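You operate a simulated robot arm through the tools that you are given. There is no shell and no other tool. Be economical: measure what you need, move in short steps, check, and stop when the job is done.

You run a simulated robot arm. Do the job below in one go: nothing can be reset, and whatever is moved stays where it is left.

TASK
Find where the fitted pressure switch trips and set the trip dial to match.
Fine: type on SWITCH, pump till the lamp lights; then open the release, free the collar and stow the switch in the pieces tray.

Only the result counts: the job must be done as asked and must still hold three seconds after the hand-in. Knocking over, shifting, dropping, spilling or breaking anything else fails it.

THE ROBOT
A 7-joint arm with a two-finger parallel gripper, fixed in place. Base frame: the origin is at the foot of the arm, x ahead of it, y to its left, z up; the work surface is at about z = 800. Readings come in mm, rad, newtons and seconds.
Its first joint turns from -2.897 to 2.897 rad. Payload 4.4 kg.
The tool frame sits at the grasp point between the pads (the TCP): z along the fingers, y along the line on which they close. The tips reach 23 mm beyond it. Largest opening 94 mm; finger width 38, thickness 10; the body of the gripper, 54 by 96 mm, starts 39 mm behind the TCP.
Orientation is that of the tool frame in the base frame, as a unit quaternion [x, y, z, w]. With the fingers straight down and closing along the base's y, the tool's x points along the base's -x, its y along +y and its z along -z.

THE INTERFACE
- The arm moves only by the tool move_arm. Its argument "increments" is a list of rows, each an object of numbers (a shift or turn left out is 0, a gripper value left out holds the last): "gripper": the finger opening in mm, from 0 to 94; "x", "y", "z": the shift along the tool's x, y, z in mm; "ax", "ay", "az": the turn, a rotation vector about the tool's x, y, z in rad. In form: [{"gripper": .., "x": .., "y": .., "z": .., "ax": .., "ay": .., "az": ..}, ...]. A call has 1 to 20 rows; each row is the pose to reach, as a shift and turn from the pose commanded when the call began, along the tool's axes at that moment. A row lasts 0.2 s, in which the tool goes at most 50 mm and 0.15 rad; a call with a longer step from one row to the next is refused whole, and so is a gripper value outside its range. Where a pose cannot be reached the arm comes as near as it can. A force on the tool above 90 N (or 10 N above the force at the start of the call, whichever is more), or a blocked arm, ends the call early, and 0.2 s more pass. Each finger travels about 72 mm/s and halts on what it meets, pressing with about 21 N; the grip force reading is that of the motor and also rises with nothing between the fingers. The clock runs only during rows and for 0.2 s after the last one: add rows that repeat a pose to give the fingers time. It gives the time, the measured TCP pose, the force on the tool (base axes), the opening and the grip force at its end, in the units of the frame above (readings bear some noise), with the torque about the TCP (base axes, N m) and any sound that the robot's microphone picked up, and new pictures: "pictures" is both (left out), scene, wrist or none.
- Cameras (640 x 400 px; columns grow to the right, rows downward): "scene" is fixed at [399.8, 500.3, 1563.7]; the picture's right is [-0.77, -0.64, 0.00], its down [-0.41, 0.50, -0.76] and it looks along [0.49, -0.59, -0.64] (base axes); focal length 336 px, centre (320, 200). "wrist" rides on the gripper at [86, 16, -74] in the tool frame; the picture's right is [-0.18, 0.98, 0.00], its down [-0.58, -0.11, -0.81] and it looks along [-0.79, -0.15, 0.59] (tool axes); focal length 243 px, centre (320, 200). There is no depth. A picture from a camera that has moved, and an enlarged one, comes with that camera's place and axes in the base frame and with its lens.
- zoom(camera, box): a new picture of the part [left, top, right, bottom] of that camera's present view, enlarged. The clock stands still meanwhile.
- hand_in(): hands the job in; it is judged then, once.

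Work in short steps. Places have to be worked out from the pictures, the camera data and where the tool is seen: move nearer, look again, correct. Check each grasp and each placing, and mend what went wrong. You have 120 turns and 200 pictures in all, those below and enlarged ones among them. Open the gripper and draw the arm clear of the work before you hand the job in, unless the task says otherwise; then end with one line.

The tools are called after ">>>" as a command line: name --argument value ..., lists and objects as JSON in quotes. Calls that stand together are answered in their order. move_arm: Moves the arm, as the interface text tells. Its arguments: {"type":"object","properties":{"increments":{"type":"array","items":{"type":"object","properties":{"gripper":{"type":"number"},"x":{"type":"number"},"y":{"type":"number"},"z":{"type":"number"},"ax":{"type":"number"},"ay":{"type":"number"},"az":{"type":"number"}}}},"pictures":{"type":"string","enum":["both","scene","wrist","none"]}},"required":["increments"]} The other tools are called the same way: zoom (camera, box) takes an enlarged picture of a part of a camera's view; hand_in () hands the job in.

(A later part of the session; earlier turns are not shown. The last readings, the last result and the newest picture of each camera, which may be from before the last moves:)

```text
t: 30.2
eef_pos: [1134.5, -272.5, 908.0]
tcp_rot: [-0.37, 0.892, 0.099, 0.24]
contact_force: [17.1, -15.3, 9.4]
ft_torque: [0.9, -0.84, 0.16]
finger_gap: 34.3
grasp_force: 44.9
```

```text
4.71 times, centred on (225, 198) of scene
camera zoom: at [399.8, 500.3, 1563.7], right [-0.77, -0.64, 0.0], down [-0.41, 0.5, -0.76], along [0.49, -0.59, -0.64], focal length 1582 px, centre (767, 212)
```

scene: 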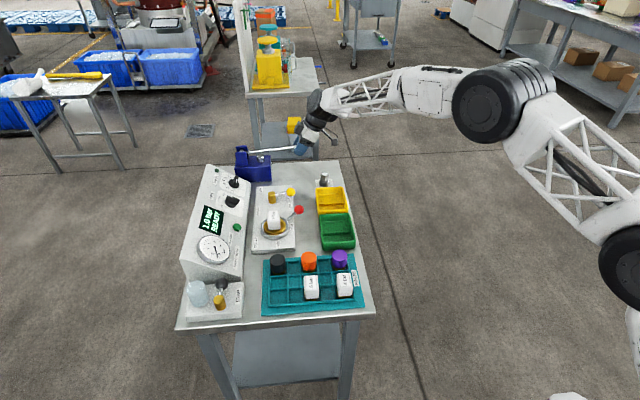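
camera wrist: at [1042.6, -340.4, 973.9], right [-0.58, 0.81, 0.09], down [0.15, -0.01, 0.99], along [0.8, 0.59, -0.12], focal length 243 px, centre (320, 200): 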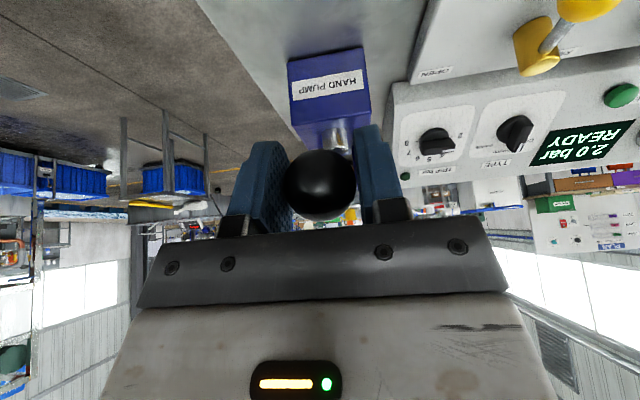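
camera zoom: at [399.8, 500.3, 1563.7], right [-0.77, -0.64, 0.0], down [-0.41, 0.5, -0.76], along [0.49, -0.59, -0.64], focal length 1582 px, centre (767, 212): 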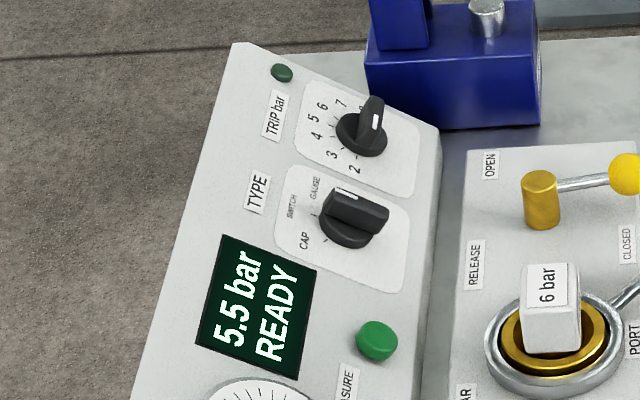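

No lamp at 5.5 bar; I'll keep stepping.

>>> move_arm --increments '[{"x": 4, "z": 7}, {"x": 4, "z": 7}]' --pictures "none"

>>> zoom --camera "scene" --box '[185, 155, 265, 240]'

>>> move_arm --increments '[{"x": 3, "z": 5}, {"x": 3, "z": 5}]' --pictures "none"

>>> zoom --camera "scene" --box '[185, 155, 265, 240]'

```text
t: 30.8
eef_pos: [1134.0, -272.9, 900.3]
tcp_rot: [-0.369, 0.892, 0.099, 0.24]
contact_force: [7.4, -12.1, 8.6]
ft_torque: [0.66, -0.57, 0.09]
finger_gap: 34.1
grasp_force: 45.1
```

```text
4.71 times, centred on (225, 198) of scene
camera zoom: at [399.8, 500.3, 1563.7], right [-0.77, -0.64, 0.0], down [-0.41, 0.5, -0.76], along [0.49, -0.59, -0.64], focal length 1582 px, centre (767, 212)
```

zoom: 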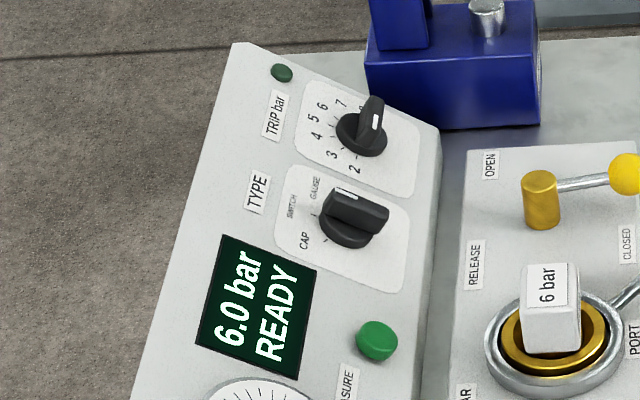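

```text
t: 31.4
eef_pos: [1135.1, -271.6, 894.8]
tcp_rot: [-0.369, 0.892, 0.098, 0.24]
contact_force: [30.2, -3.4, 9.9]
ft_torque: [0.68, -0.59, 0.21]
finger_gap: 34.3
grasp_force: 45.0
```

```text
4.71 times, centred on (225, 198) of scene
camera zoom: at [399.8, 500.3, 1563.7], right [-0.77, -0.64, 0.0], down [-0.41, 0.5, -0.76], along [0.49, -0.59, -0.64], focal length 1582 px, centre (767, 212)
```

zoom: 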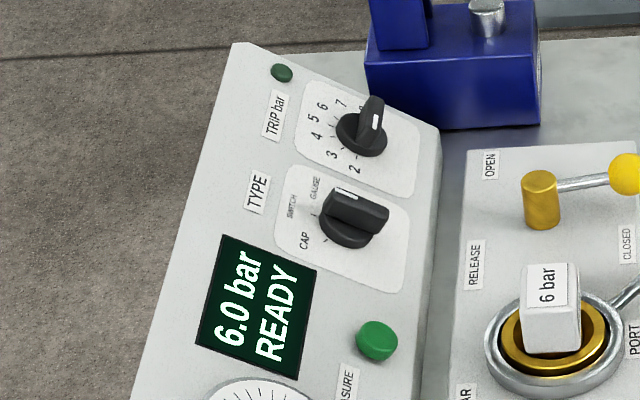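

No lamp at 6.0 bar, so it trips above its label. Continuing.

>>> move_arm --increments '[{"x": 3, "z": 6}, {"x": 3, "z": 6}]' --pictures "none"

>>> zoom --camera "scene" --box '[185, 155, 265, 240]'

>>> move_arm --increments '[{"x": 3, "z": 5}, {"x": 3, "z": 5}]' --pictures "none"

>>> zoom --camera "scene" --box '[185, 155, 265, 240]'

```text
t: 32.0
eef_pos: [1134.4, -272.6, 885.8]
tcp_rot: [-0.369, 0.892, 0.099, 0.241]
contact_force: [45.1, -10.2, 9.7]
ft_torque: [0.45, -0.22, 0.24]
finger_gap: 34.0
grasp_force: 44.8
```

```text
4.71 times, centred on (225, 198) of scene
camera zoom: at [399.8, 500.3, 1563.7], right [-0.77, -0.64, 0.0], down [-0.41, 0.5, -0.76], along [0.49, -0.59, -0.64], focal length 1582 px, centre (767, 212)
```

zoom: 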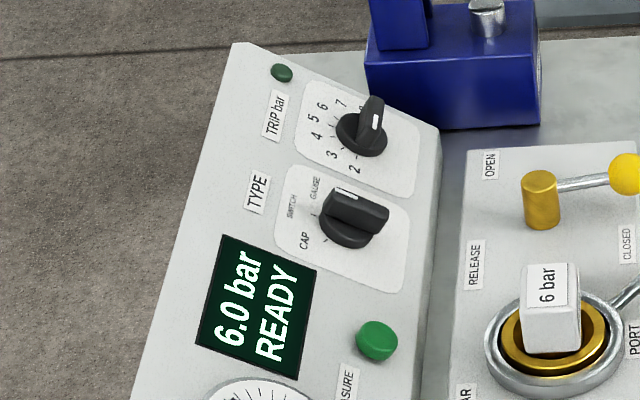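

```text
t: 32.6
eef_pos: [1133.7, -272.6, 880.5]
tcp_rot: [-0.369, 0.893, 0.098, 0.239]
contact_force: [51.1, -17.3, 9.4]
ft_torque: [0.41, -0.07, 0.32]
finger_gap: 34.3
grasp_force: 45.3
```

```text
4.71 times, centred on (225, 198) of scene
camera zoom: at [399.8, 500.3, 1563.7], right [-0.77, -0.64, 0.0], down [-0.41, 0.5, -0.76], along [0.49, -0.59, -0.64], focal length 1582 px, centre (767, 212)
```

zoom: 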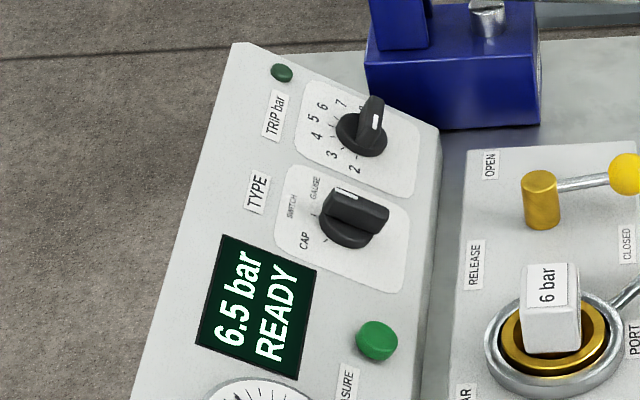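

No lamp at 6.5 bar. Back to the top with a small sideways correction, then the next stroke.

>>> move_arm --increments '[{"y": -1, "x": -6, "z": -10}, {"y": -1.5, "x": -13, "z": -22}, {"y": -1.5, "x": -20, "z": -35}, {"y": -1.5, "x": -27, "z": -47}, {"y": -1.5, "x": -34, "z": -60}, {"y": -1.5, "x": -34, "z": -60}]' --pictures "none"

>>> move_arm --increments '[{"x": 4, "z": 7}, {"x": 8, "z": 13}, {"x": 8, "z": 13}]' --pictures "none"

>>> zoom --camera "scene" --box '[185, 155, 265, 240]'

>>> move_arm --increments '[{"x": 3, "z": 5}, {"x": 3, "z": 5}]' --pictures "none"

>>> zoom --camera "scene" --box '[185, 155, 265, 240]'

```text
t: 34.0
eef_pos: [1134.8, -272.3, 947.7]
tcp_rot: [-0.371, 0.892, 0.101, 0.239]
contact_force: [12.9, 35.6, -16.7]
ft_torque: [-0.24, 0.03, -0.11]
finger_gap: 34.4
grasp_force: 45.0
```

```text
t: 34.8
eef_pos: [1132.4, -274.6, 934.1]
tcp_rot: [-0.37, 0.892, 0.1, 0.239]
contact_force: [-35.8, 35.1, 9.5]
ft_torque: [0.83, -1.11, 0.08]
finger_gap: 34.3
grasp_force: 44.4
```

```text
4.71 times, centred on (225, 198) of scene
camera zoom: at [399.8, 500.3, 1563.7], right [-0.77, -0.64, 0.0], down [-0.41, 0.5, -0.76], along [0.49, -0.59, -0.64], focal length 1582 px, centre (767, 212)
```

zoom: 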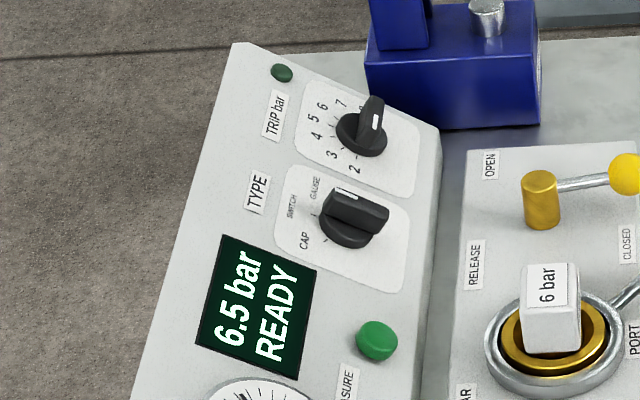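

```text
t: 35.4
eef_pos: [1130.5, -275.2, 927.1]
tcp_rot: [-0.37, 0.892, 0.1, 0.239]
contact_force: [-52.0, 30.0, 7.9]
ft_torque: [0.32, -0.67, 0.2]
finger_gap: 34.2
grasp_force: 45.0
```

```text
4.71 times, centred on (225, 198) of scene
camera zoom: at [399.8, 500.3, 1563.7], right [-0.77, -0.64, 0.0], down [-0.41, 0.5, -0.76], along [0.49, -0.59, -0.64], focal length 1582 px, centre (767, 212)
```

zoom: 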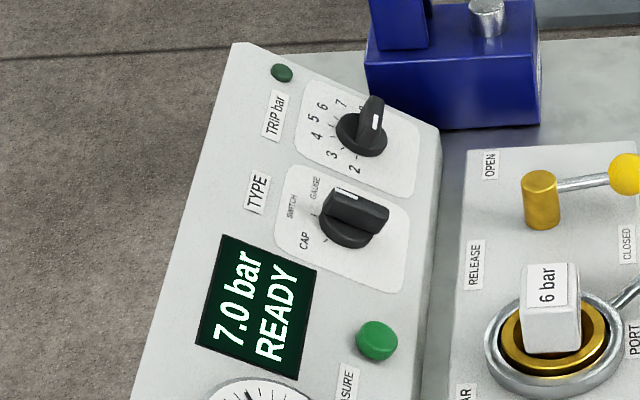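

No lamp at 7.0 bar. I'll relieve the side load and carry on.

>>> move_arm --increments '[{"y": 1.5}, {"x": 4, "y": 1.5, "z": 7}, {"x": 4, "y": 1.5, "z": 7}]' --pictures "none"

>>> zoom --camera "scene" --box '[185, 155, 265, 240]'

>>> move_arm --increments '[{"x": 3, "z": 5}, {"x": 3, "z": 5}]' --pictures "none"

>>> zoom --camera "scene" --box '[185, 155, 265, 240]'

```text
t: 36.2
eef_pos: [1132.8, -274.5, 920.8]
tcp_rot: [-0.371, 0.892, 0.099, 0.239]
contact_force: [-40.9, 4.1, 7.4]
ft_torque: [0.17, -0.51, 0.05]
finger_gap: 34.0
grasp_force: 45.0
```

```text
4.71 times, centred on (225, 198) of scene
camera zoom: at [399.8, 500.3, 1563.7], right [-0.77, -0.64, 0.0], down [-0.41, 0.5, -0.76], along [0.49, -0.59, -0.64], focal length 1582 px, centre (767, 212)
```

zoom: 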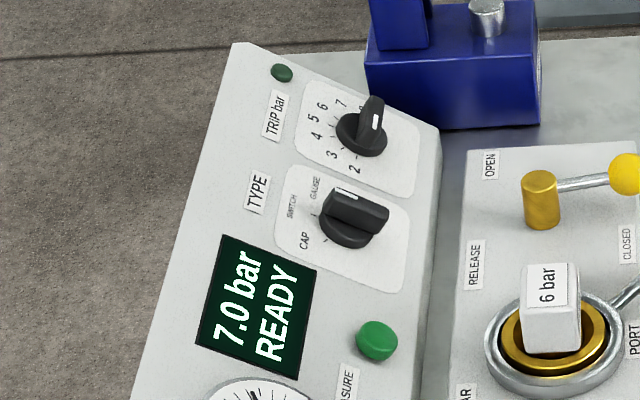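

```text
t: 36.8
eef_pos: [1132.5, -274.7, 915.5]
tcp_rot: [-0.369, 0.893, 0.098, 0.24]
contact_force: [-34.6, -4.3, 8.0]
ft_torque: [0.49, -0.76, 0.09]
finger_gap: 34.1
grasp_force: 45.5
```

```text
4.71 times, centred on (225, 198) of scene
camera zoom: at [399.8, 500.3, 1563.7], right [-0.77, -0.64, 0.0], down [-0.41, 0.5, -0.76], along [0.49, -0.59, -0.64], focal length 1582 px, centre (767, 212)
```

zoom: 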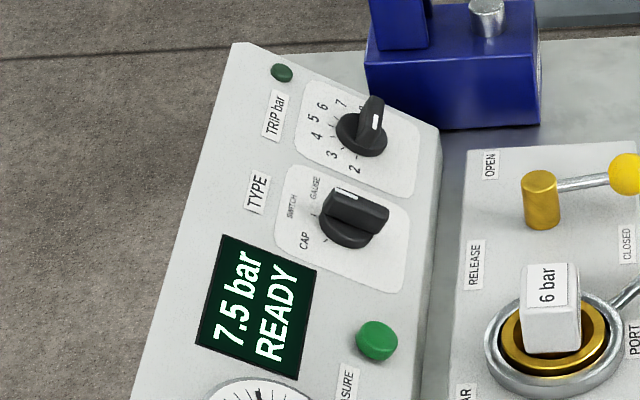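

No lamp at 7.5 bar. One more 0.5 bar step.

>>> move_arm --increments '[{"x": 4, "z": 7, "y": 0.5}, {"x": 4, "z": 7, "y": 0.5}]' --pictures "none"

>>> zoom --camera "scene" --box '[185, 155, 265, 240]'

>>> move_arm --increments '[{"x": 3, "z": 5}, {"x": 3, "z": 5}]' --pictures "none"

>>> zoom --camera "scene" --box '[185, 155, 265, 240]'

```text
t: 37.4
eef_pos: [1133.3, -273.9, 907.5]
tcp_rot: [-0.37, 0.892, 0.099, 0.241]
contact_force: [-0.5, -15.3, 9.7]
ft_torque: [0.94, -0.9, 0.04]
finger_gap: 34.1
grasp_force: 45.1
```

```text
4.71 times, centred on (225, 198) of scene
camera zoom: at [399.8, 500.3, 1563.7], right [-0.77, -0.64, 0.0], down [-0.41, 0.5, -0.76], along [0.49, -0.59, -0.64], focal length 1582 px, centre (767, 212)
```

zoom: 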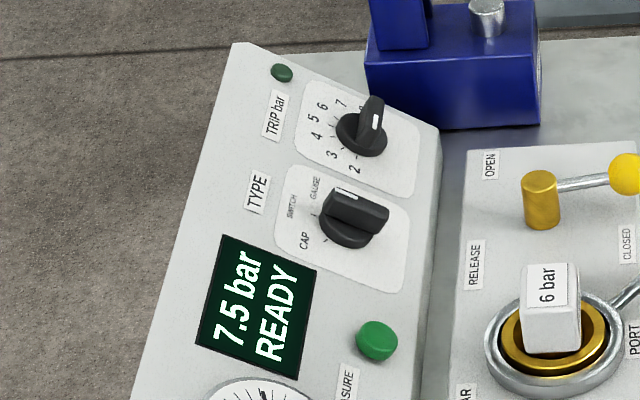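

```text
t: 38.0
eef_pos: [1132.3, -274.5, 900.8]
tcp_rot: [-0.37, 0.892, 0.099, 0.24]
contact_force: [15.9, -20.9, 9.9]
ft_torque: [0.9, -0.8, 0.05]
finger_gap: 34.2
grasp_force: 45.5
```

```text
4.71 times, centred on (225, 198) of scene
camera zoom: at [399.8, 500.3, 1563.7], right [-0.77, -0.64, 0.0], down [-0.41, 0.5, -0.76], along [0.49, -0.59, -0.64], focal length 1582 px, centre (767, 212)
```

zoom: 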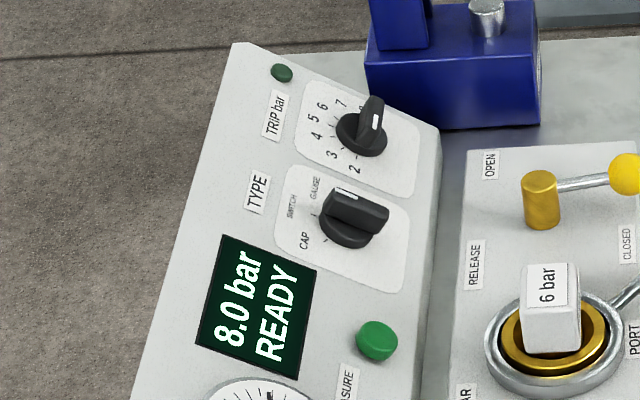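

8.0 bar and still no lamp, so I'll stop pumping and check the lamp and the TYPE dial closely.

>>> zoom --camera "scene" --box '[210, 160, 245, 215]'

>>> zoom --camera "wrist" --box '[380, 80, 640, 230]'

>>> zoom --camera "scene" --box '[245, 200, 310, 255]'

```text
7.27 times, centred on (228, 188) of scene
camera zoom: at [399.8, 500.3, 1563.7], right [-0.77, -0.64, 0.0], down [-0.41, 0.5, -0.76], along [0.49, -0.59, -0.64], focal length 2445 px, centre (993, 291)
```

zoom: 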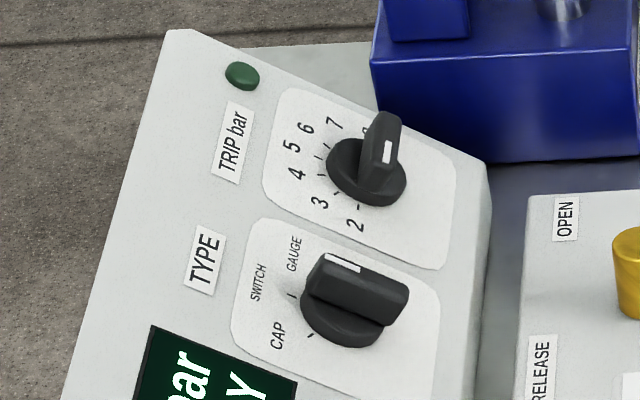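

```text
2.46 times, centred on (510, 155) of wrist
camera zoom: at [1041.7, -341.6, 922.9], right [-0.58, 0.81, 0.09], down [0.15, -0.01, 0.99], along [0.8, 0.59, -0.11], focal length 597 px, centre (-148, 311)
```

zoom: 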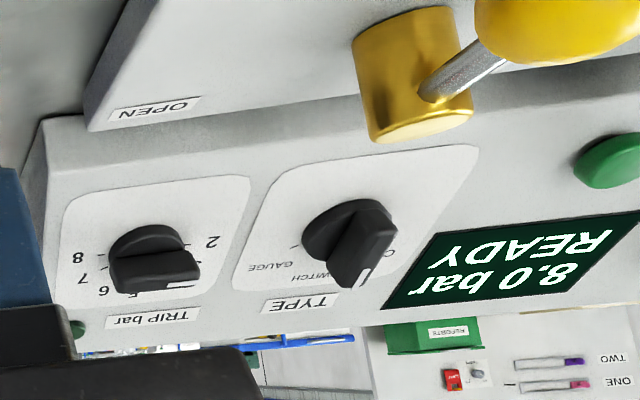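

```text
7.27 times, centred on (278, 228) of scene
camera zoom: at [399.8, 500.3, 1563.7], right [-0.77, -0.64, 0.0], down [-0.41, 0.5, -0.76], along [0.49, -0.59, -0.64], focal length 2445 px, centre (629, 0)
```

zoom: 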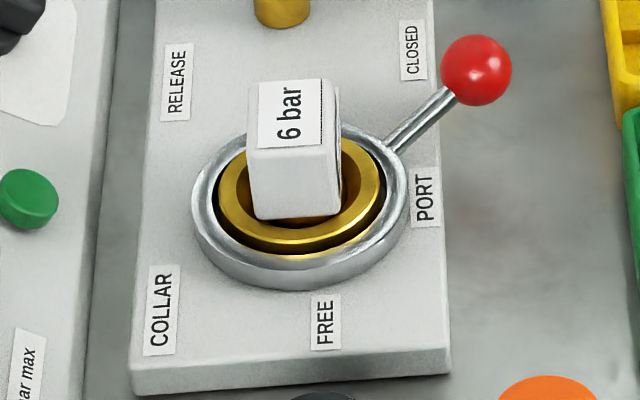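

TYPE is squarely on SWITCH. I'll compare the dial gauge with the display and look at the trap before adding more pressure.

>>> zoom --camera "scene" --box '[180, 225, 250, 320]'

>>> zoom --camera "scene" --box '[205, 160, 230, 180]'

```text
4.21 times, centred on (215, 272) of scene
camera zoom: at [399.8, 500.3, 1563.7], right [-0.77, -0.64, 0.0], down [-0.41, 0.5, -0.76], along [0.49, -0.59, -0.64], focal length 1415 px, centre (762, -105)
```

zoom: 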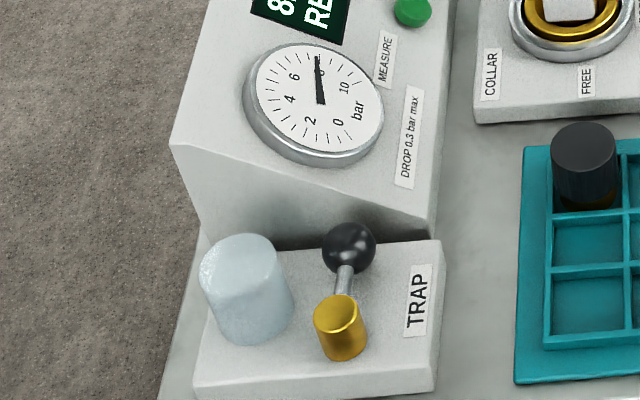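

```text
16.00 times, centred on (218, 170) of scene
camera zoom: at [399.8, 500.3, 1563.7], right [-0.77, -0.64, 0.0], down [-0.41, 0.5, -0.76], along [0.49, -0.59, -0.64], focal length 5378 px, centre (1960, 680)
```

zoom: 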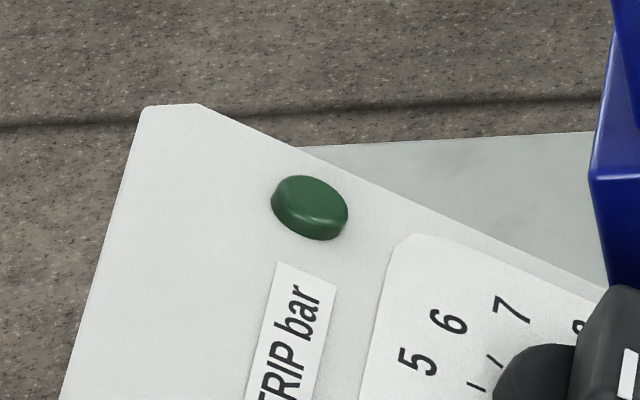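

The gauge agrees at 8. The trip point could sit right around 8.0, so I'll add one more half-bar step.

>>> move_arm --increments '[{"x": 3, "z": 5}, {"x": 3, "z": 5}]' --pictures "none"

>>> zoom --camera "scene" --box '[185, 155, 265, 240]'

>>> move_arm --increments '[{"x": 4, "z": 7}, {"x": 4, "z": 7}]' --pictures "none"

>>> zoom --camera "scene" --box '[185, 155, 265, 240]'

```text
t: 38.6
eef_pos: [1132.1, -272.9, 894.7]
tcp_rot: [-0.369, 0.892, 0.099, 0.241]
contact_force: [29.4, -28.0, 9.0]
ft_torque: [0.87, -0.61, 0.06]
finger_gap: 33.9
grasp_force: 45.4
```

```text
4.71 times, centred on (225, 198) of scene
camera zoom: at [399.8, 500.3, 1563.7], right [-0.77, -0.64, 0.0], down [-0.41, 0.5, -0.76], along [0.49, -0.59, -0.64], focal length 1582 px, centre (767, 212)
```

zoom: 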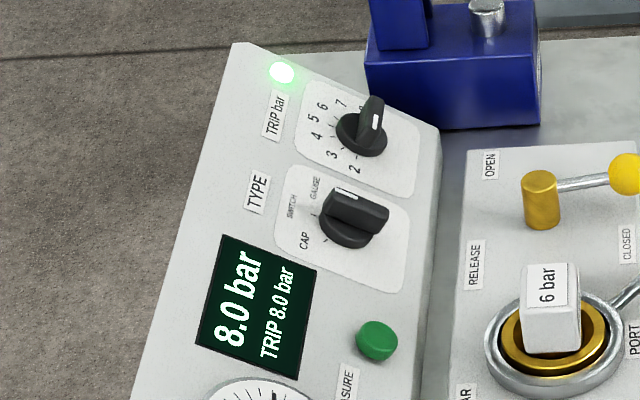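

```text
t: 39.2
eef_pos: [1132.9, -273.6, 885.1]
tcp_rot: [-0.37, 0.893, 0.099, 0.238]
contact_force: [23.7, -25.6, 7.2]
ft_torque: [0.56, -0.28, 0.0]
finger_gap: 34.2
grasp_force: 44.9
```

```text
4.71 times, centred on (225, 198) of scene
camera zoom: at [399.8, 500.3, 1563.7], right [-0.77, -0.64, 0.0], down [-0.41, 0.5, -0.76], along [0.49, -0.59, -0.64], focal length 1582 px, centre (767, 212)
```

zoom: 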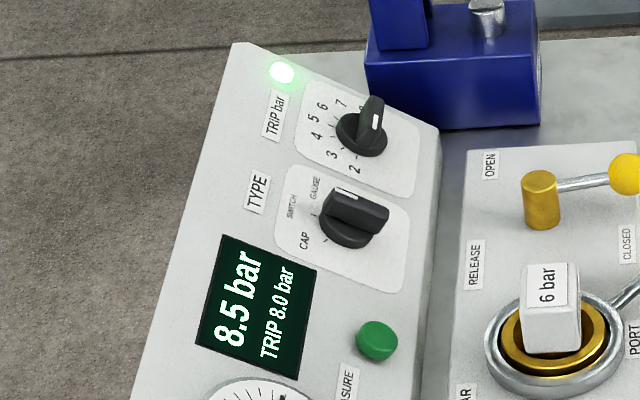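

The lamp lit and the display latched "TRIP 8.0 bar", so the dial goes to 8. I'll return the lever to the top and let go of it.

>>> move_arm --increments '[{"x": -6, "z": -10}, {"x": -13, "z": -22}, {"x": -20, "z": -35}, {"x": -27, "z": -47}, {"x": -33, "z": -57}, {"x": -34, "z": -59}, {"x": -34, "z": -59, "gripper": 70}, {"x": -34, "z": -59, "gripper": 70}, {"x": -34, "z": -59, "gripper": 70}]' --pictures "none"

>>> move_arm --increments '[{"z": -25}, {"z": -60}, {"z": -100}, {"z": -100}]'

```text
t: 41.2
eef_pos: [1131.3, -273.3, 954.3]
tcp_rot: [-0.369, 0.893, 0.099, 0.239]
contact_force: [0.7, -0.6, 0.1]
ft_torque: [0.01, -0.02, 0.01]
finger_gap: 69.8
grasp_force: 0.1
```

```text
t: 42.2
eef_pos: [1096.6, -310.9, 1041.3]
tcp_rot: [-0.37, 0.892, 0.1, 0.239]
contact_force: [-0.6, 0.0, 0.0]
ft_torque: [-0.03, -0.02, 0.02]
finger_gap: 70.3
grasp_force: 0.0
camera wrist: at [1006.3, -378.7, 1062.7], right [-0.58, 0.81, 0.09], down [0.15, -0.01, 0.99], along [0.8, 0.59, -0.12], focal length 243 px, centre (320, 200)
```

scene: 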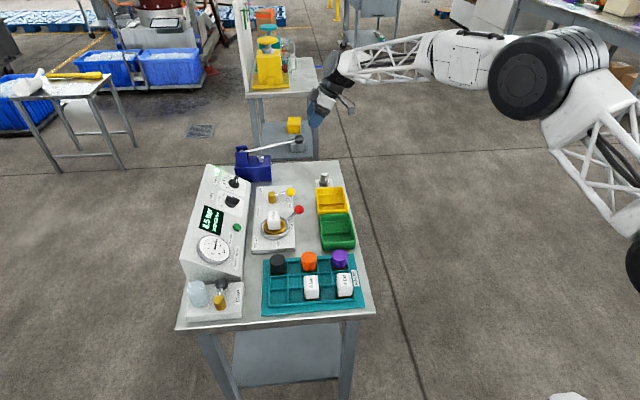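
wrist: 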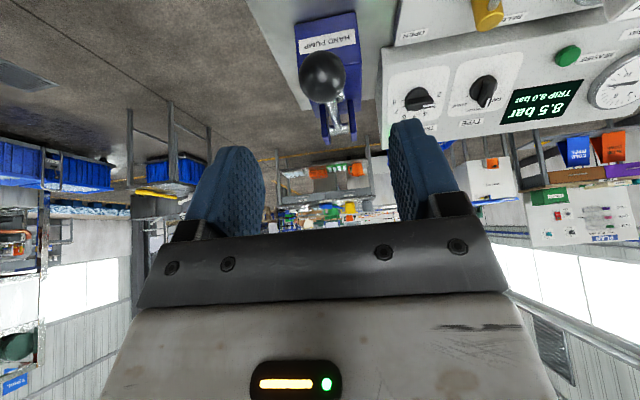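

The lever stays up. Next I'll move over the lever to a standoff above the TRIP knob, estimated at (1199, -26, 890), turning the tool -90° so the fingers fit its bar.

>>> move_arm --increments '[{"x": -26, "y": 16, "z": 15, "az": -0.14}, {"x": -52, "y": 32, "z": 30, "az": -0.28}, {"x": -79, "y": 48, "z": 46, "az": -0.42}, {"x": -105, "y": 64, "z": 61, "az": -0.56}, {"x": -132, "y": 81, "z": 76, "az": -0.7}, {"x": -158, "y": 97, "z": 91, "az": -0.84}, {"x": -185, "y": 113, "z": 107, "az": -0.98}, {"x": -211, "y": 129, "z": 122, "az": -1.12}, {"x": -195, "y": 129, "z": 150, "az": -1.26}, {"x": -178, "y": 129, "z": 178, "az": -1.41}, {"x": -162, "y": 129, "z": 207, "az": -1.55}, {"x": -162, "y": 129, "z": 207, "az": -1.57}]'

```text
t: 44.8
eef_pos: [1177.2, -43.4, 942.0]
tcp_rot: [0.893, -0.369, 0.098, -0.239]
contact_force: [-0.2, 0.4, 0.2]
ft_torque: [-0.01, 0.01, -0.01]
finger_gap: 70.1
grasp_force: 0.1
camera wrist: at [1202.8, -140.2, 999.1], right [-0.73, -0.47, -0.49], down [-0.63, 0.19, 0.75], along [-0.26, 0.86, -0.44], focal length 243 px, centre (320, 200)
```

scene: 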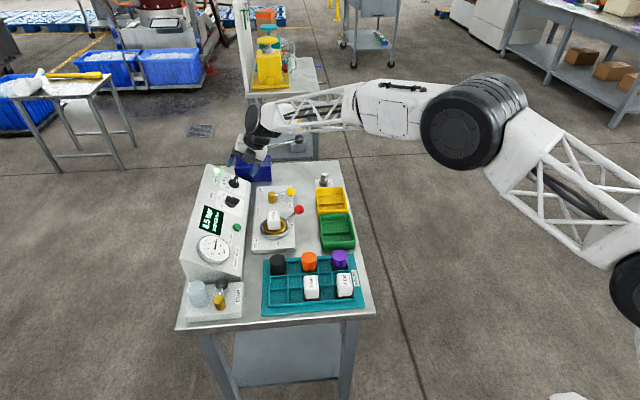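
wrist: 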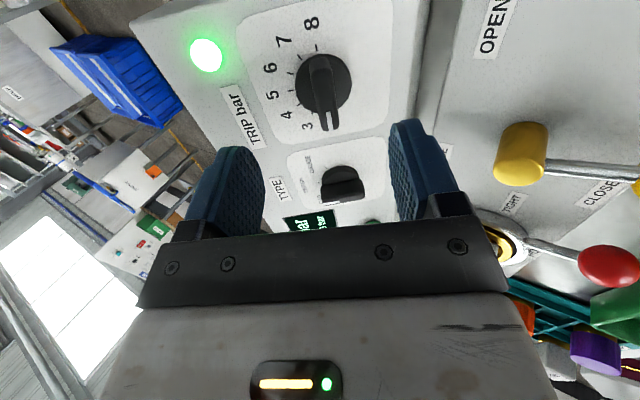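

Nicely lined up, with the knob about 82 mm ahead on the axis. I'll advance 52 mm with a 2 mm shift in y and close on the disc.

>>> zoom --camera "wrist" --box '[220, 10, 420, 135]'

>>> move_arm --increments '[{"y": 2, "z": 12}, {"y": 2, "z": 24}, {"y": 2, "z": 36}, {"y": 2, "z": 46}, {"y": 2, "z": 51}, {"y": 2, "z": 51}]' --pictures "wrist"

```text
3.20 times, centred on (320, 72) of wrist
camera zoom: at [1202.8, -140.2, 999.1], right [-0.73, -0.47, -0.49], down [-0.63, 0.19, 0.75], along [-0.26, 0.86, -0.44], focal length 776 px, centre (320, 608)
```

zoom: 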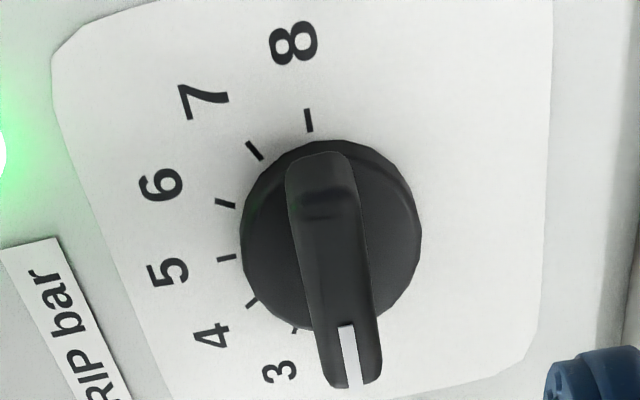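

```text
t: 46.2
eef_pos: [1195.1, -26.8, 897.1]
tcp_rot: [0.892, -0.37, 0.098, -0.239]
contact_force: [0.3, 0.5, -0.8]
ft_torque: [-0.01, 0.0, -0.01]
finger_gap: 69.9
grasp_force: 0.0
camera wrist: at [1220.2, -124.9, 954.1], right [-0.73, -0.47, -0.49], down [-0.63, 0.19, 0.75], along [-0.26, 0.86, -0.44], focal length 243 px, centre (320, 200)
```

wrist: 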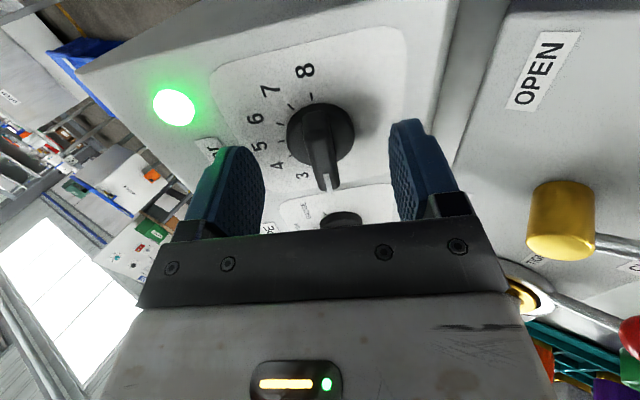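

Same depth as on the TYPE knob just before its grip. I'll go 5 mm deeper, close, and start the clockwise turn.

>>> move_arm --increments '[{"z": 5}, {"z": 5, "gripper": 45}, {"z": 5, "gripper": 30}, {"z": 5, "gripper": 25}, {"z": 5, "gripper": 25}]' --pictures "none"

>>> move_arm --increments '[{"az": 0.1}, {"az": 0.2}, {"az": 0.3}, {"az": 0.4}, {"az": 0.4}]' --pictures "wrist"

```text
t: 47.4
eef_pos: [1197.8, -25.5, 893.5]
tcp_rot: [0.893, -0.369, 0.099, -0.24]
contact_force: [11.7, 13.1, 11.4]
ft_torque: [0.34, -0.34, 0.06]
finger_gap: 34.6
grasp_force: 10.7
```

```text
t: 48.6
eef_pos: [1196.4, -26.0, 893.6]
tcp_rot: [0.801, -0.54, 0.049, -0.254]
contact_force: [20.0, 5.8, 15.4]
ft_torque: [0.33, -0.62, -0.14]
finger_gap: 36.8
grasp_force: 13.2
camera wrist: at [1192.1, -133.7, 934.3], right [-0.9, -0.12, -0.42], down [-0.43, 0.26, 0.86], along [0.01, 0.96, -0.29], focal length 243 px, centre (320, 200)
```

wrist: 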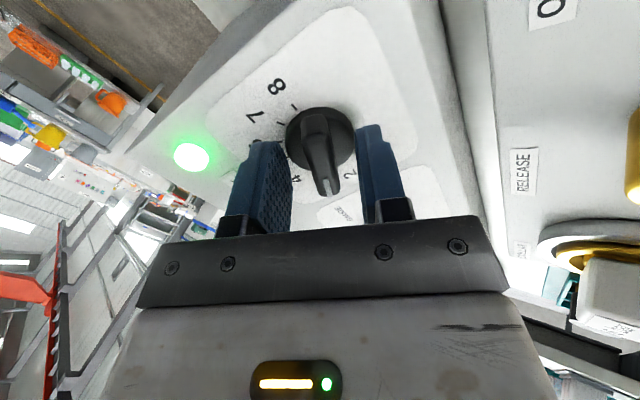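

The knob follows the grip. Continuing clockwise.

>>> move_arm --increments '[{"az": 0.13}, {"az": 0.26}, {"az": 0.39}, {"az": 0.52}, {"az": 0.65}, {"az": 0.78}, {"az": 0.91}, {"az": 1.04}, {"az": 1.17}, {"az": 1.17}]' --pictures "wrist"

```text
t: 50.8
eef_pos: [1197.3, -26.8, 894.4]
tcp_rot: [-0.369, 0.893, 0.099, 0.239]
contact_force: [-16.3, -19.3, 18.0]
ft_torque: [0.24, 0.1, 0.18]
finger_gap: 23.8
grasp_force: 0.2
camera wrist: at [1105.8, -93.9, 915.1], right [-0.58, 0.81, 0.09], down [0.15, -0.01, 0.99], along [0.8, 0.59, -0.12], focal length 243 px, centre (320, 200)
```

wrist: 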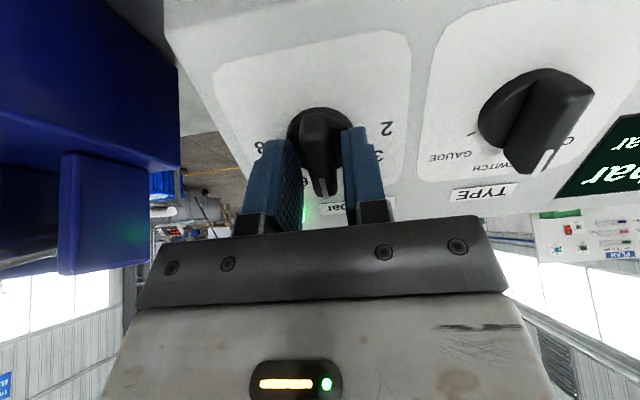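

The fingers slid up off the disc and now straddle the bar. I'll back off 2 mm and close onto the bar itself.

>>> move_arm --increments '[{"z": -2}, {"z": -2, "gripper": 10}, {"z": -2, "gripper": 2}, {"z": -2, "gripper": 2}]' --pictures "wrist"

```text
t: 51.8
eef_pos: [1196.6, -26.5, 894.1]
tcp_rot: [-0.37, 0.892, 0.099, 0.239]
contact_force: [15.9, -0.7, 2.0]
ft_torque: [0.69, -0.96, -0.08]
finger_gap: 12.8
grasp_force: 45.4
camera wrist: at [1105.9, -93.7, 915.6], right [-0.58, 0.81, 0.09], down [0.15, -0.01, 0.99], along [0.8, 0.59, -0.12], focal length 243 px, centre (320, 200)
```

wrist: 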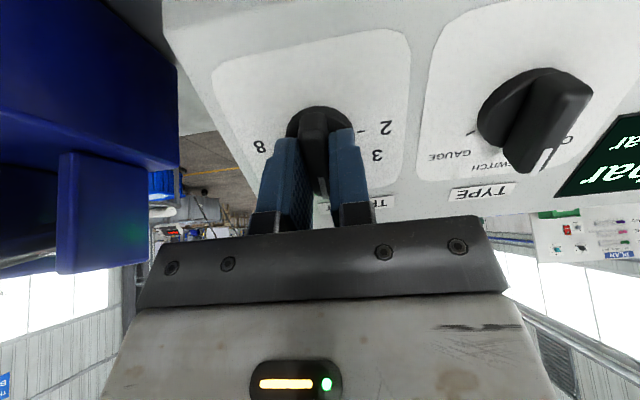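

Solid grip on the bar at 12.8 mm. I'll turn the last 90°, toward 8.

>>> move_arm --increments '[{"az": 0.13}, {"az": 0.26}, {"az": 0.39}, {"az": 0.52}, {"az": 0.65}, {"az": 0.78}, {"az": 0.91}, {"az": 1.04}, {"az": 1.17}, {"az": 1.31}, {"az": 1.45}, {"az": 1.57}, {"az": 1.57}]' --pictures "both"

```text
t: 54.6
eef_pos: [1195.9, -27.0, 893.5]
tcp_rot: [0.37, 0.892, 0.239, 0.098]
contact_force: [-17.3, -12.5, -9.2]
ft_torque: [0.67, 0.05, 0.35]
finger_gap: 14.3
grasp_force: 45.2
camera wrist: at [1117.9, 17.9, 966.9], right [0.73, 0.47, 0.49], down [0.06, -0.76, 0.64], along [0.68, -0.44, -0.59], focal length 243 px, centre (320, 200)
```

scene: 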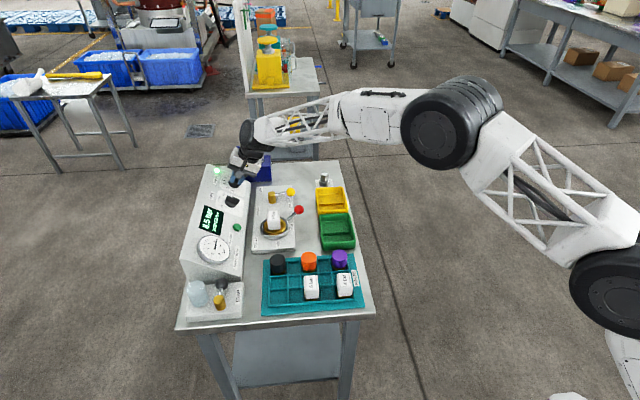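
wrist: 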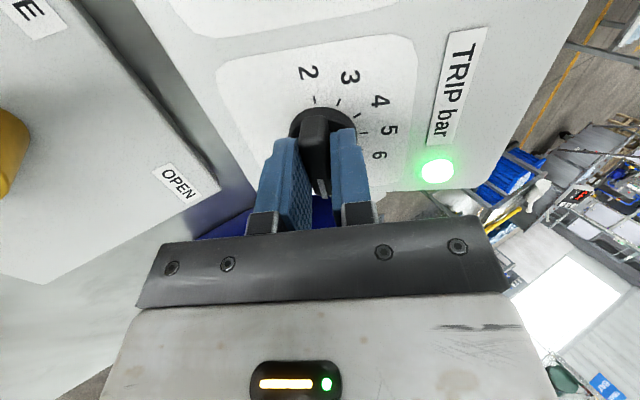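

Now I'll open, back off along the axis and read the pointer.

>>> move_arm --increments '[{"gripper": 50}, {"gripper": 60}, {"gripper": 60}, {"z": -25}, {"z": -50}, {"z": -60}, {"z": -60}]' --pictures "wrist"

>>> zoom --camera "wrist" --box '[220, 20, 420, 145]'

```text
t: 56.2
eef_pos: [1175.6, -48.4, 945.8]
tcp_rot: [0.369, 0.893, 0.24, 0.099]
contact_force: [0.7, -0.2, -0.4]
ft_torque: [0.0, -0.01, 0.05]
finger_gap: 60.1
grasp_force: 0.1
camera wrist: at [1097.0, -3.9, 1019.7], right [0.73, 0.47, 0.49], down [0.06, -0.76, 0.64], along [0.68, -0.44, -0.59], focal length 243 px, centre (320, 200)
```

wrist: 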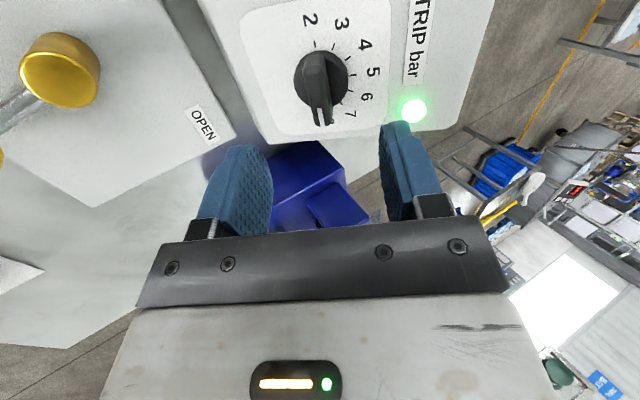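

```text
3.20 times, centred on (320, 82) of wrist
camera zoom: at [1097.0, -3.9, 1019.7], right [0.73, 0.47, 0.49], down [0.06, -0.76, 0.64], along [0.68, -0.44, -0.59], focal length 776 px, centre (320, 576)
```

zoom: 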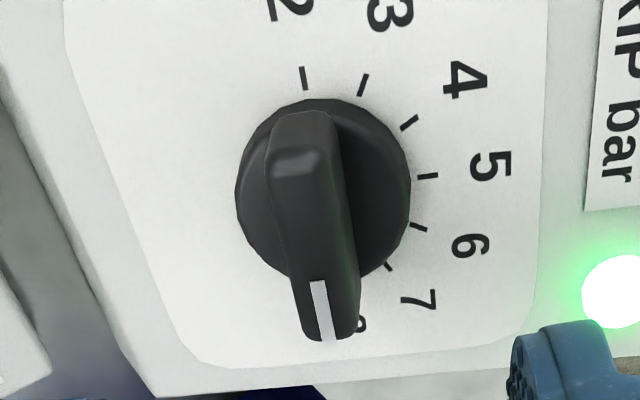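

>>> zoom --camera "scene" --box '[210, 160, 260, 195]'

```text
11.43 times, centred on (235, 178) of scene
camera zoom: at [399.8, 500.3, 1563.7], right [-0.77, -0.64, 0.0], down [-0.41, 0.5, -0.76], along [0.49, -0.59, -0.64], focal length 3842 px, centre (1291, 457)
```

zoom: 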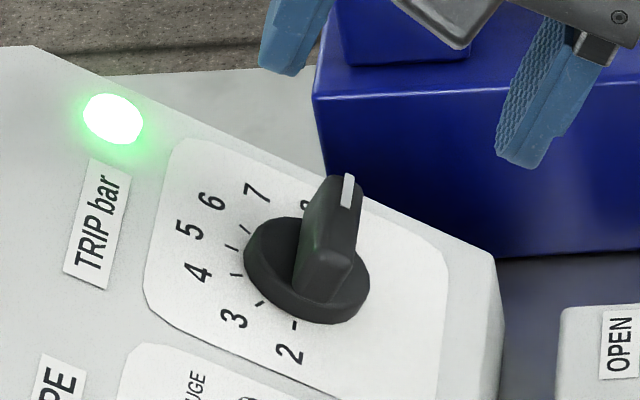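

The pointer is on 8, parallel to the bench axis and opposite the 2 tick. Next is the release valve: yellow ball near (1047, -123, 849), body near (1082, -70). I'll move to a standoff above the ball.

>>> move_arm --increments '[{"x": 0, "y": -5, "z": -20, "az": -0.1}, {"x": 3, "y": -15, "z": -40, "az": -0.22}, {"x": 7, "y": -31, "z": -60, "az": -0.35}, {"x": 11, "y": -47, "z": -75, "az": -0.48}, {"x": 14, "y": -62, "z": -80, "az": -0.61}, {"x": 18, "y": -78, "z": -80, "az": -0.74}, {"x": 22, "y": -94, "z": -80, "az": -0.88}, {"x": 26, "y": -110, "z": -80, "az": -1.02}, {"x": 29, "y": -126, "z": -80, "az": -1.16}, {"x": 33, "y": -142, "z": -78, "az": -1.3}, {"x": 36, "y": -158, "z": -74, "az": -1.44}, {"x": 38, "y": -171, "z": -70, "az": -1.571}, {"x": 38, "y": -171, "z": -70, "az": -1.571}]'

```text
t: 59.0
eef_pos: [1018.1, -150.2, 921.4]
tcp_rot: [-0.37, 0.892, 0.098, 0.24]
contact_force: [0.2, 0.1, 0.5]
ft_torque: [0.02, -0.01, -0.02]
finger_gap: 60.1
grasp_force: 0.1
camera wrist: at [928.3, -217.9, 944.1], right [-0.58, 0.81, 0.09], down [0.15, -0.01, 0.99], along [0.8, 0.59, -0.12], focal length 243 px, centre (320, 200)
```

scene: 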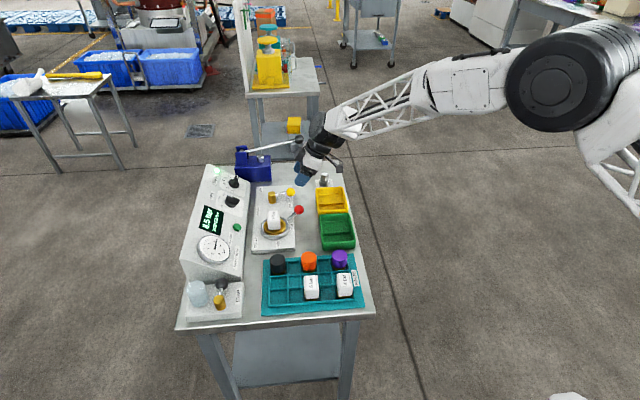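
wrist: 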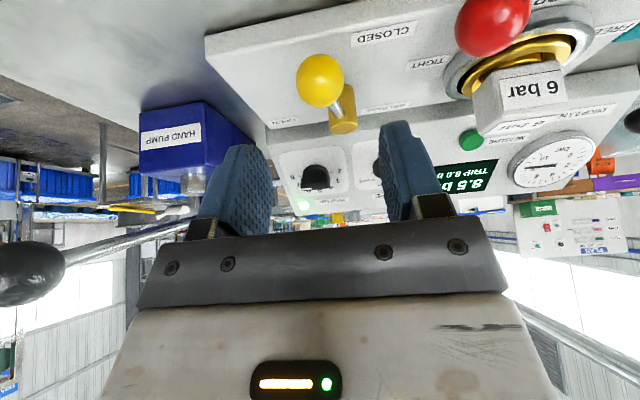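

The ball is straight ahead on the tool axis. I'll advance most of the way and recheck.

>>> move_arm --increments '[{"z": 15}, {"z": 30}, {"z": 45}, {"z": 60}, {"z": 65}, {"z": 65}]' --pictures "both"

>>> zoom --camera "scene" --box '[250, 160, 330, 230]'

```text
t: 60.4
eef_pos: [1041.8, -128.0, 865.6]
tcp_rot: [-0.37, 0.892, 0.1, 0.239]
contact_force: [1.0, 0.2, 0.0]
ft_torque: [0.0, 0.03, 0.02]
finger_gap: 60.0
grasp_force: 0.1
camera wrist: at [951.4, -195.2, 886.7], right [-0.58, 0.81, 0.09], down [0.15, -0.01, 0.99], along [0.8, 0.59, -0.12], focal length 243 px, centre (320, 200)
```

scene: 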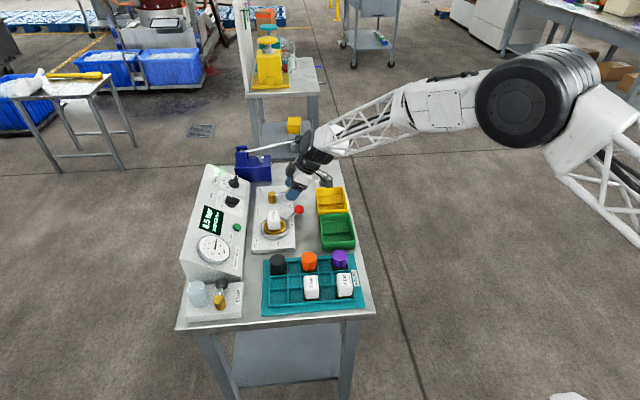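
wrist: 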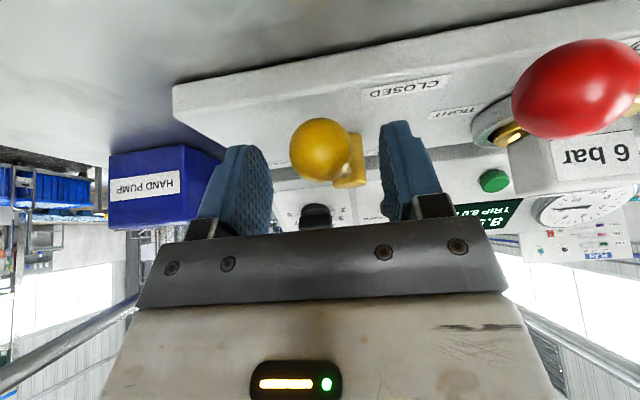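

```text
5.71 times, centred on (290, 195) of scene
camera zoom: at [399.8, 500.3, 1563.7], right [-0.77, -0.64, 0.0], down [-0.41, 0.5, -0.76], along [0.49, -0.59, -0.64], focal length 1921 px, centre (491, 229)
```

zoom: 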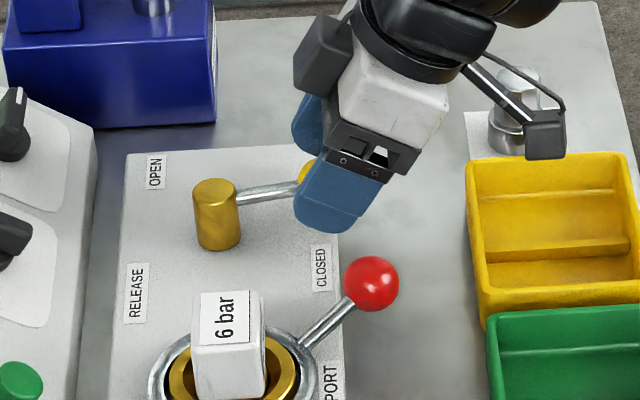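

The ball is about 24 mm ahead. I'll advance 13 mm, which keeps the tips clear of the plate, and grip it.

>>> move_arm --increments '[{"z": 7}, {"z": 13}, {"z": 13, "gripper": 45}, {"z": 13, "gripper": 25}, {"z": 13, "gripper": 22}, {"z": 13, "gripper": 22}]' --pictures "wrist"

```text
t: 61.8
eef_pos: [1046.0, -123.9, 854.4]
tcp_rot: [-0.37, 0.892, 0.099, 0.239]
contact_force: [4.0, 0.7, -1.9]
ft_torque: [0.02, -0.1, -0.17]
finger_gap: 31.4
grasp_force: 45.3
camera wrist: at [955.7, -190.8, 876.1], right [-0.58, 0.81, 0.09], down [0.15, -0.01, 0.99], along [0.8, 0.59, -0.12], focal length 243 px, centre (320, 200)
```

wrist: 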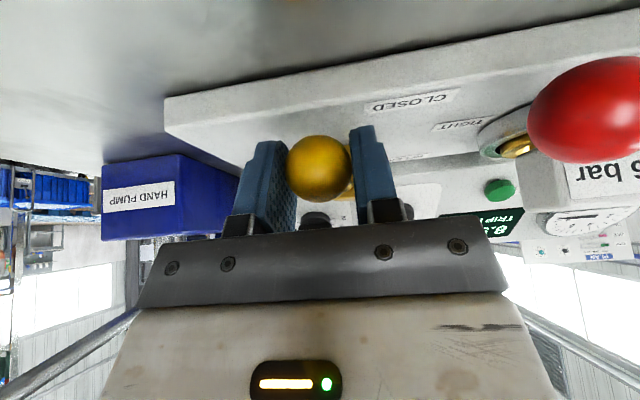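

Gripped at 31.4 mm. I'll swing the ball about its post toward OPEN for the first 45°, following the arc.

>>> move_arm --increments '[{"x": -2, "y": -7.5, "z": 1, "ax": -0.033, "az": -0.057}, {"x": -4.6, "y": -15.3, "z": 2.7, "ax": -0.065, "az": -0.113}, {"x": -8, "y": -22, "z": 5, "ax": -0.098, "az": -0.17}, {"x": -12.4, "y": -28.8, "z": 7.2, "ax": -0.131, "az": -0.227}, {"x": -17.5, "y": -34.5, "z": 10, "ax": -0.164, "az": -0.284}, {"x": -23, "y": -39.7, "z": 13.3, "ax": -0.196, "az": -0.34}, {"x": -23, "y": -39.7, "z": 13.3, "ax": -0.196, "az": -0.34}]' --pictures "both"

>>> zoom --camera "scene" --box '[190, 150, 330, 240]'

```text
t: 63.4
eef_pos: [1091.1, -133.8, 852.1]
tcp_rot: [-0.537, 0.803, 0.144, 0.214]
contact_force: [-34.6, -44.1, -14.1]
ft_torque: [-0.4, 0.22, 2.56]
finger_gap: 36.6
grasp_force: 45.4
camera wrist: at [1033.5, -231.4, 874.1], right [-0.85, 0.52, 0.09], down [0.14, 0.05, 0.99], along [0.51, 0.85, -0.12], focal length 243 px, centre (320, 200)
```

scene: 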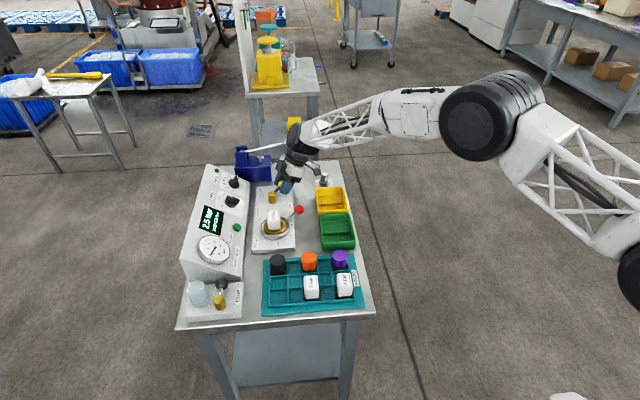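
wrist: 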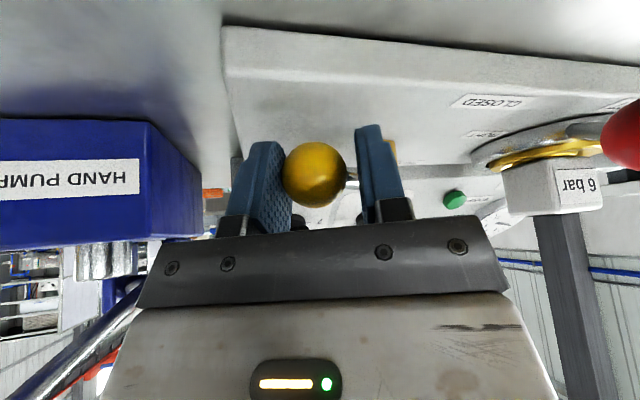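

```text
4.44 times, centred on (260, 195) of scene
camera zoom: at [399.8, 500.3, 1563.7], right [-0.77, -0.64, 0.0], down [-0.41, 0.5, -0.76], along [0.49, -0.59, -0.64], focal length 1494 px, centre (587, 222)
```

zoom: 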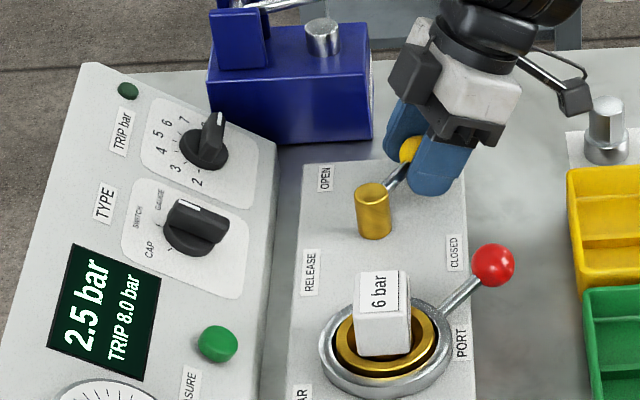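

It's venting (2.5 bar and falling). I'll loosen slightly and keep swinging the lever toward OPEN with the finger pushing.

>>> move_arm --increments '[{"gripper": 44}, {"gripper": 44}, {"x": -4.5, "y": -8, "z": 2.6}, {"x": -9, "y": -15, "z": 5.2}, {"x": -14, "y": -20, "z": 8.5}, {"x": -20.4, "y": -24, "z": 11.8}, {"x": -26.6, "y": -27, "z": 15.3}, {"x": -26.6, "y": -27, "z": 15.3}]' --pictures "both"

>>> zoom --camera "scene" --box '[190, 150, 330, 240]'

```text
t: 64.8
eef_pos: [1118.3, -128.6, 848.9]
tcp_rot: [-0.535, 0.805, 0.144, 0.212]
contact_force: [-28.4, -16.0, 2.4]
ft_torque: [-0.19, 0.54, 1.22]
finger_gap: 53.3
grasp_force: 9.9
stopped in row 7: the force on the tool passed its limit at 101 N (the readings are from after the stop); the commanded pose is now the measured one
camera wrist: at [1059.8, -225.6, 871.6], right [-0.85, 0.53, 0.1], down [0.15, 0.05, 0.99], along [0.51, 0.85, -0.12], focal length 243 px, centre (320, 200)
```

scene: 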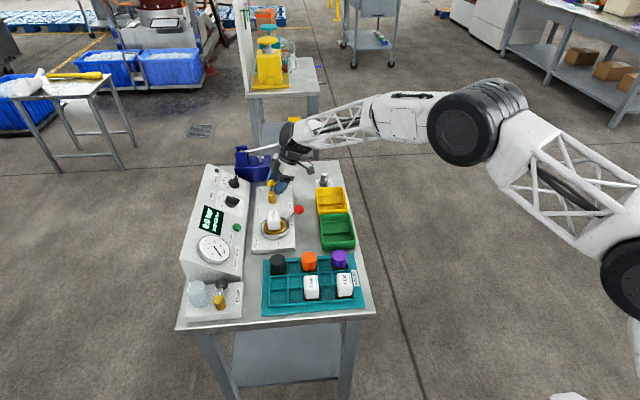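
wrist: 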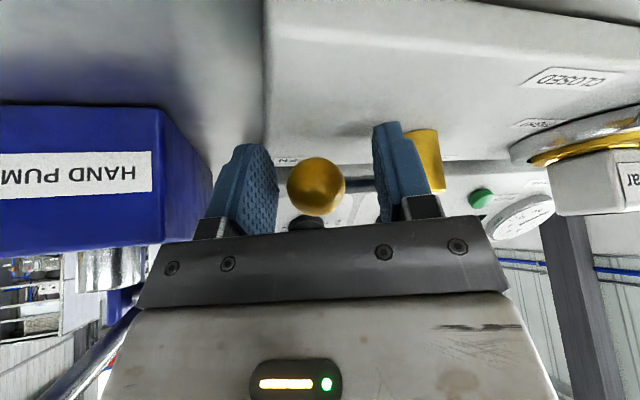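

```text
4.44 times, centred on (260, 195) of scene
camera zoom: at [399.8, 500.3, 1563.7], right [-0.77, -0.64, 0.0], down [-0.41, 0.5, -0.76], along [0.49, -0.59, -0.64], focal length 1494 px, centre (587, 222)
```

zoom: 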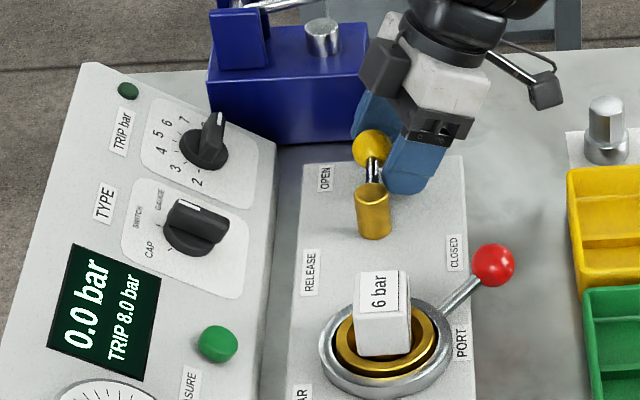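

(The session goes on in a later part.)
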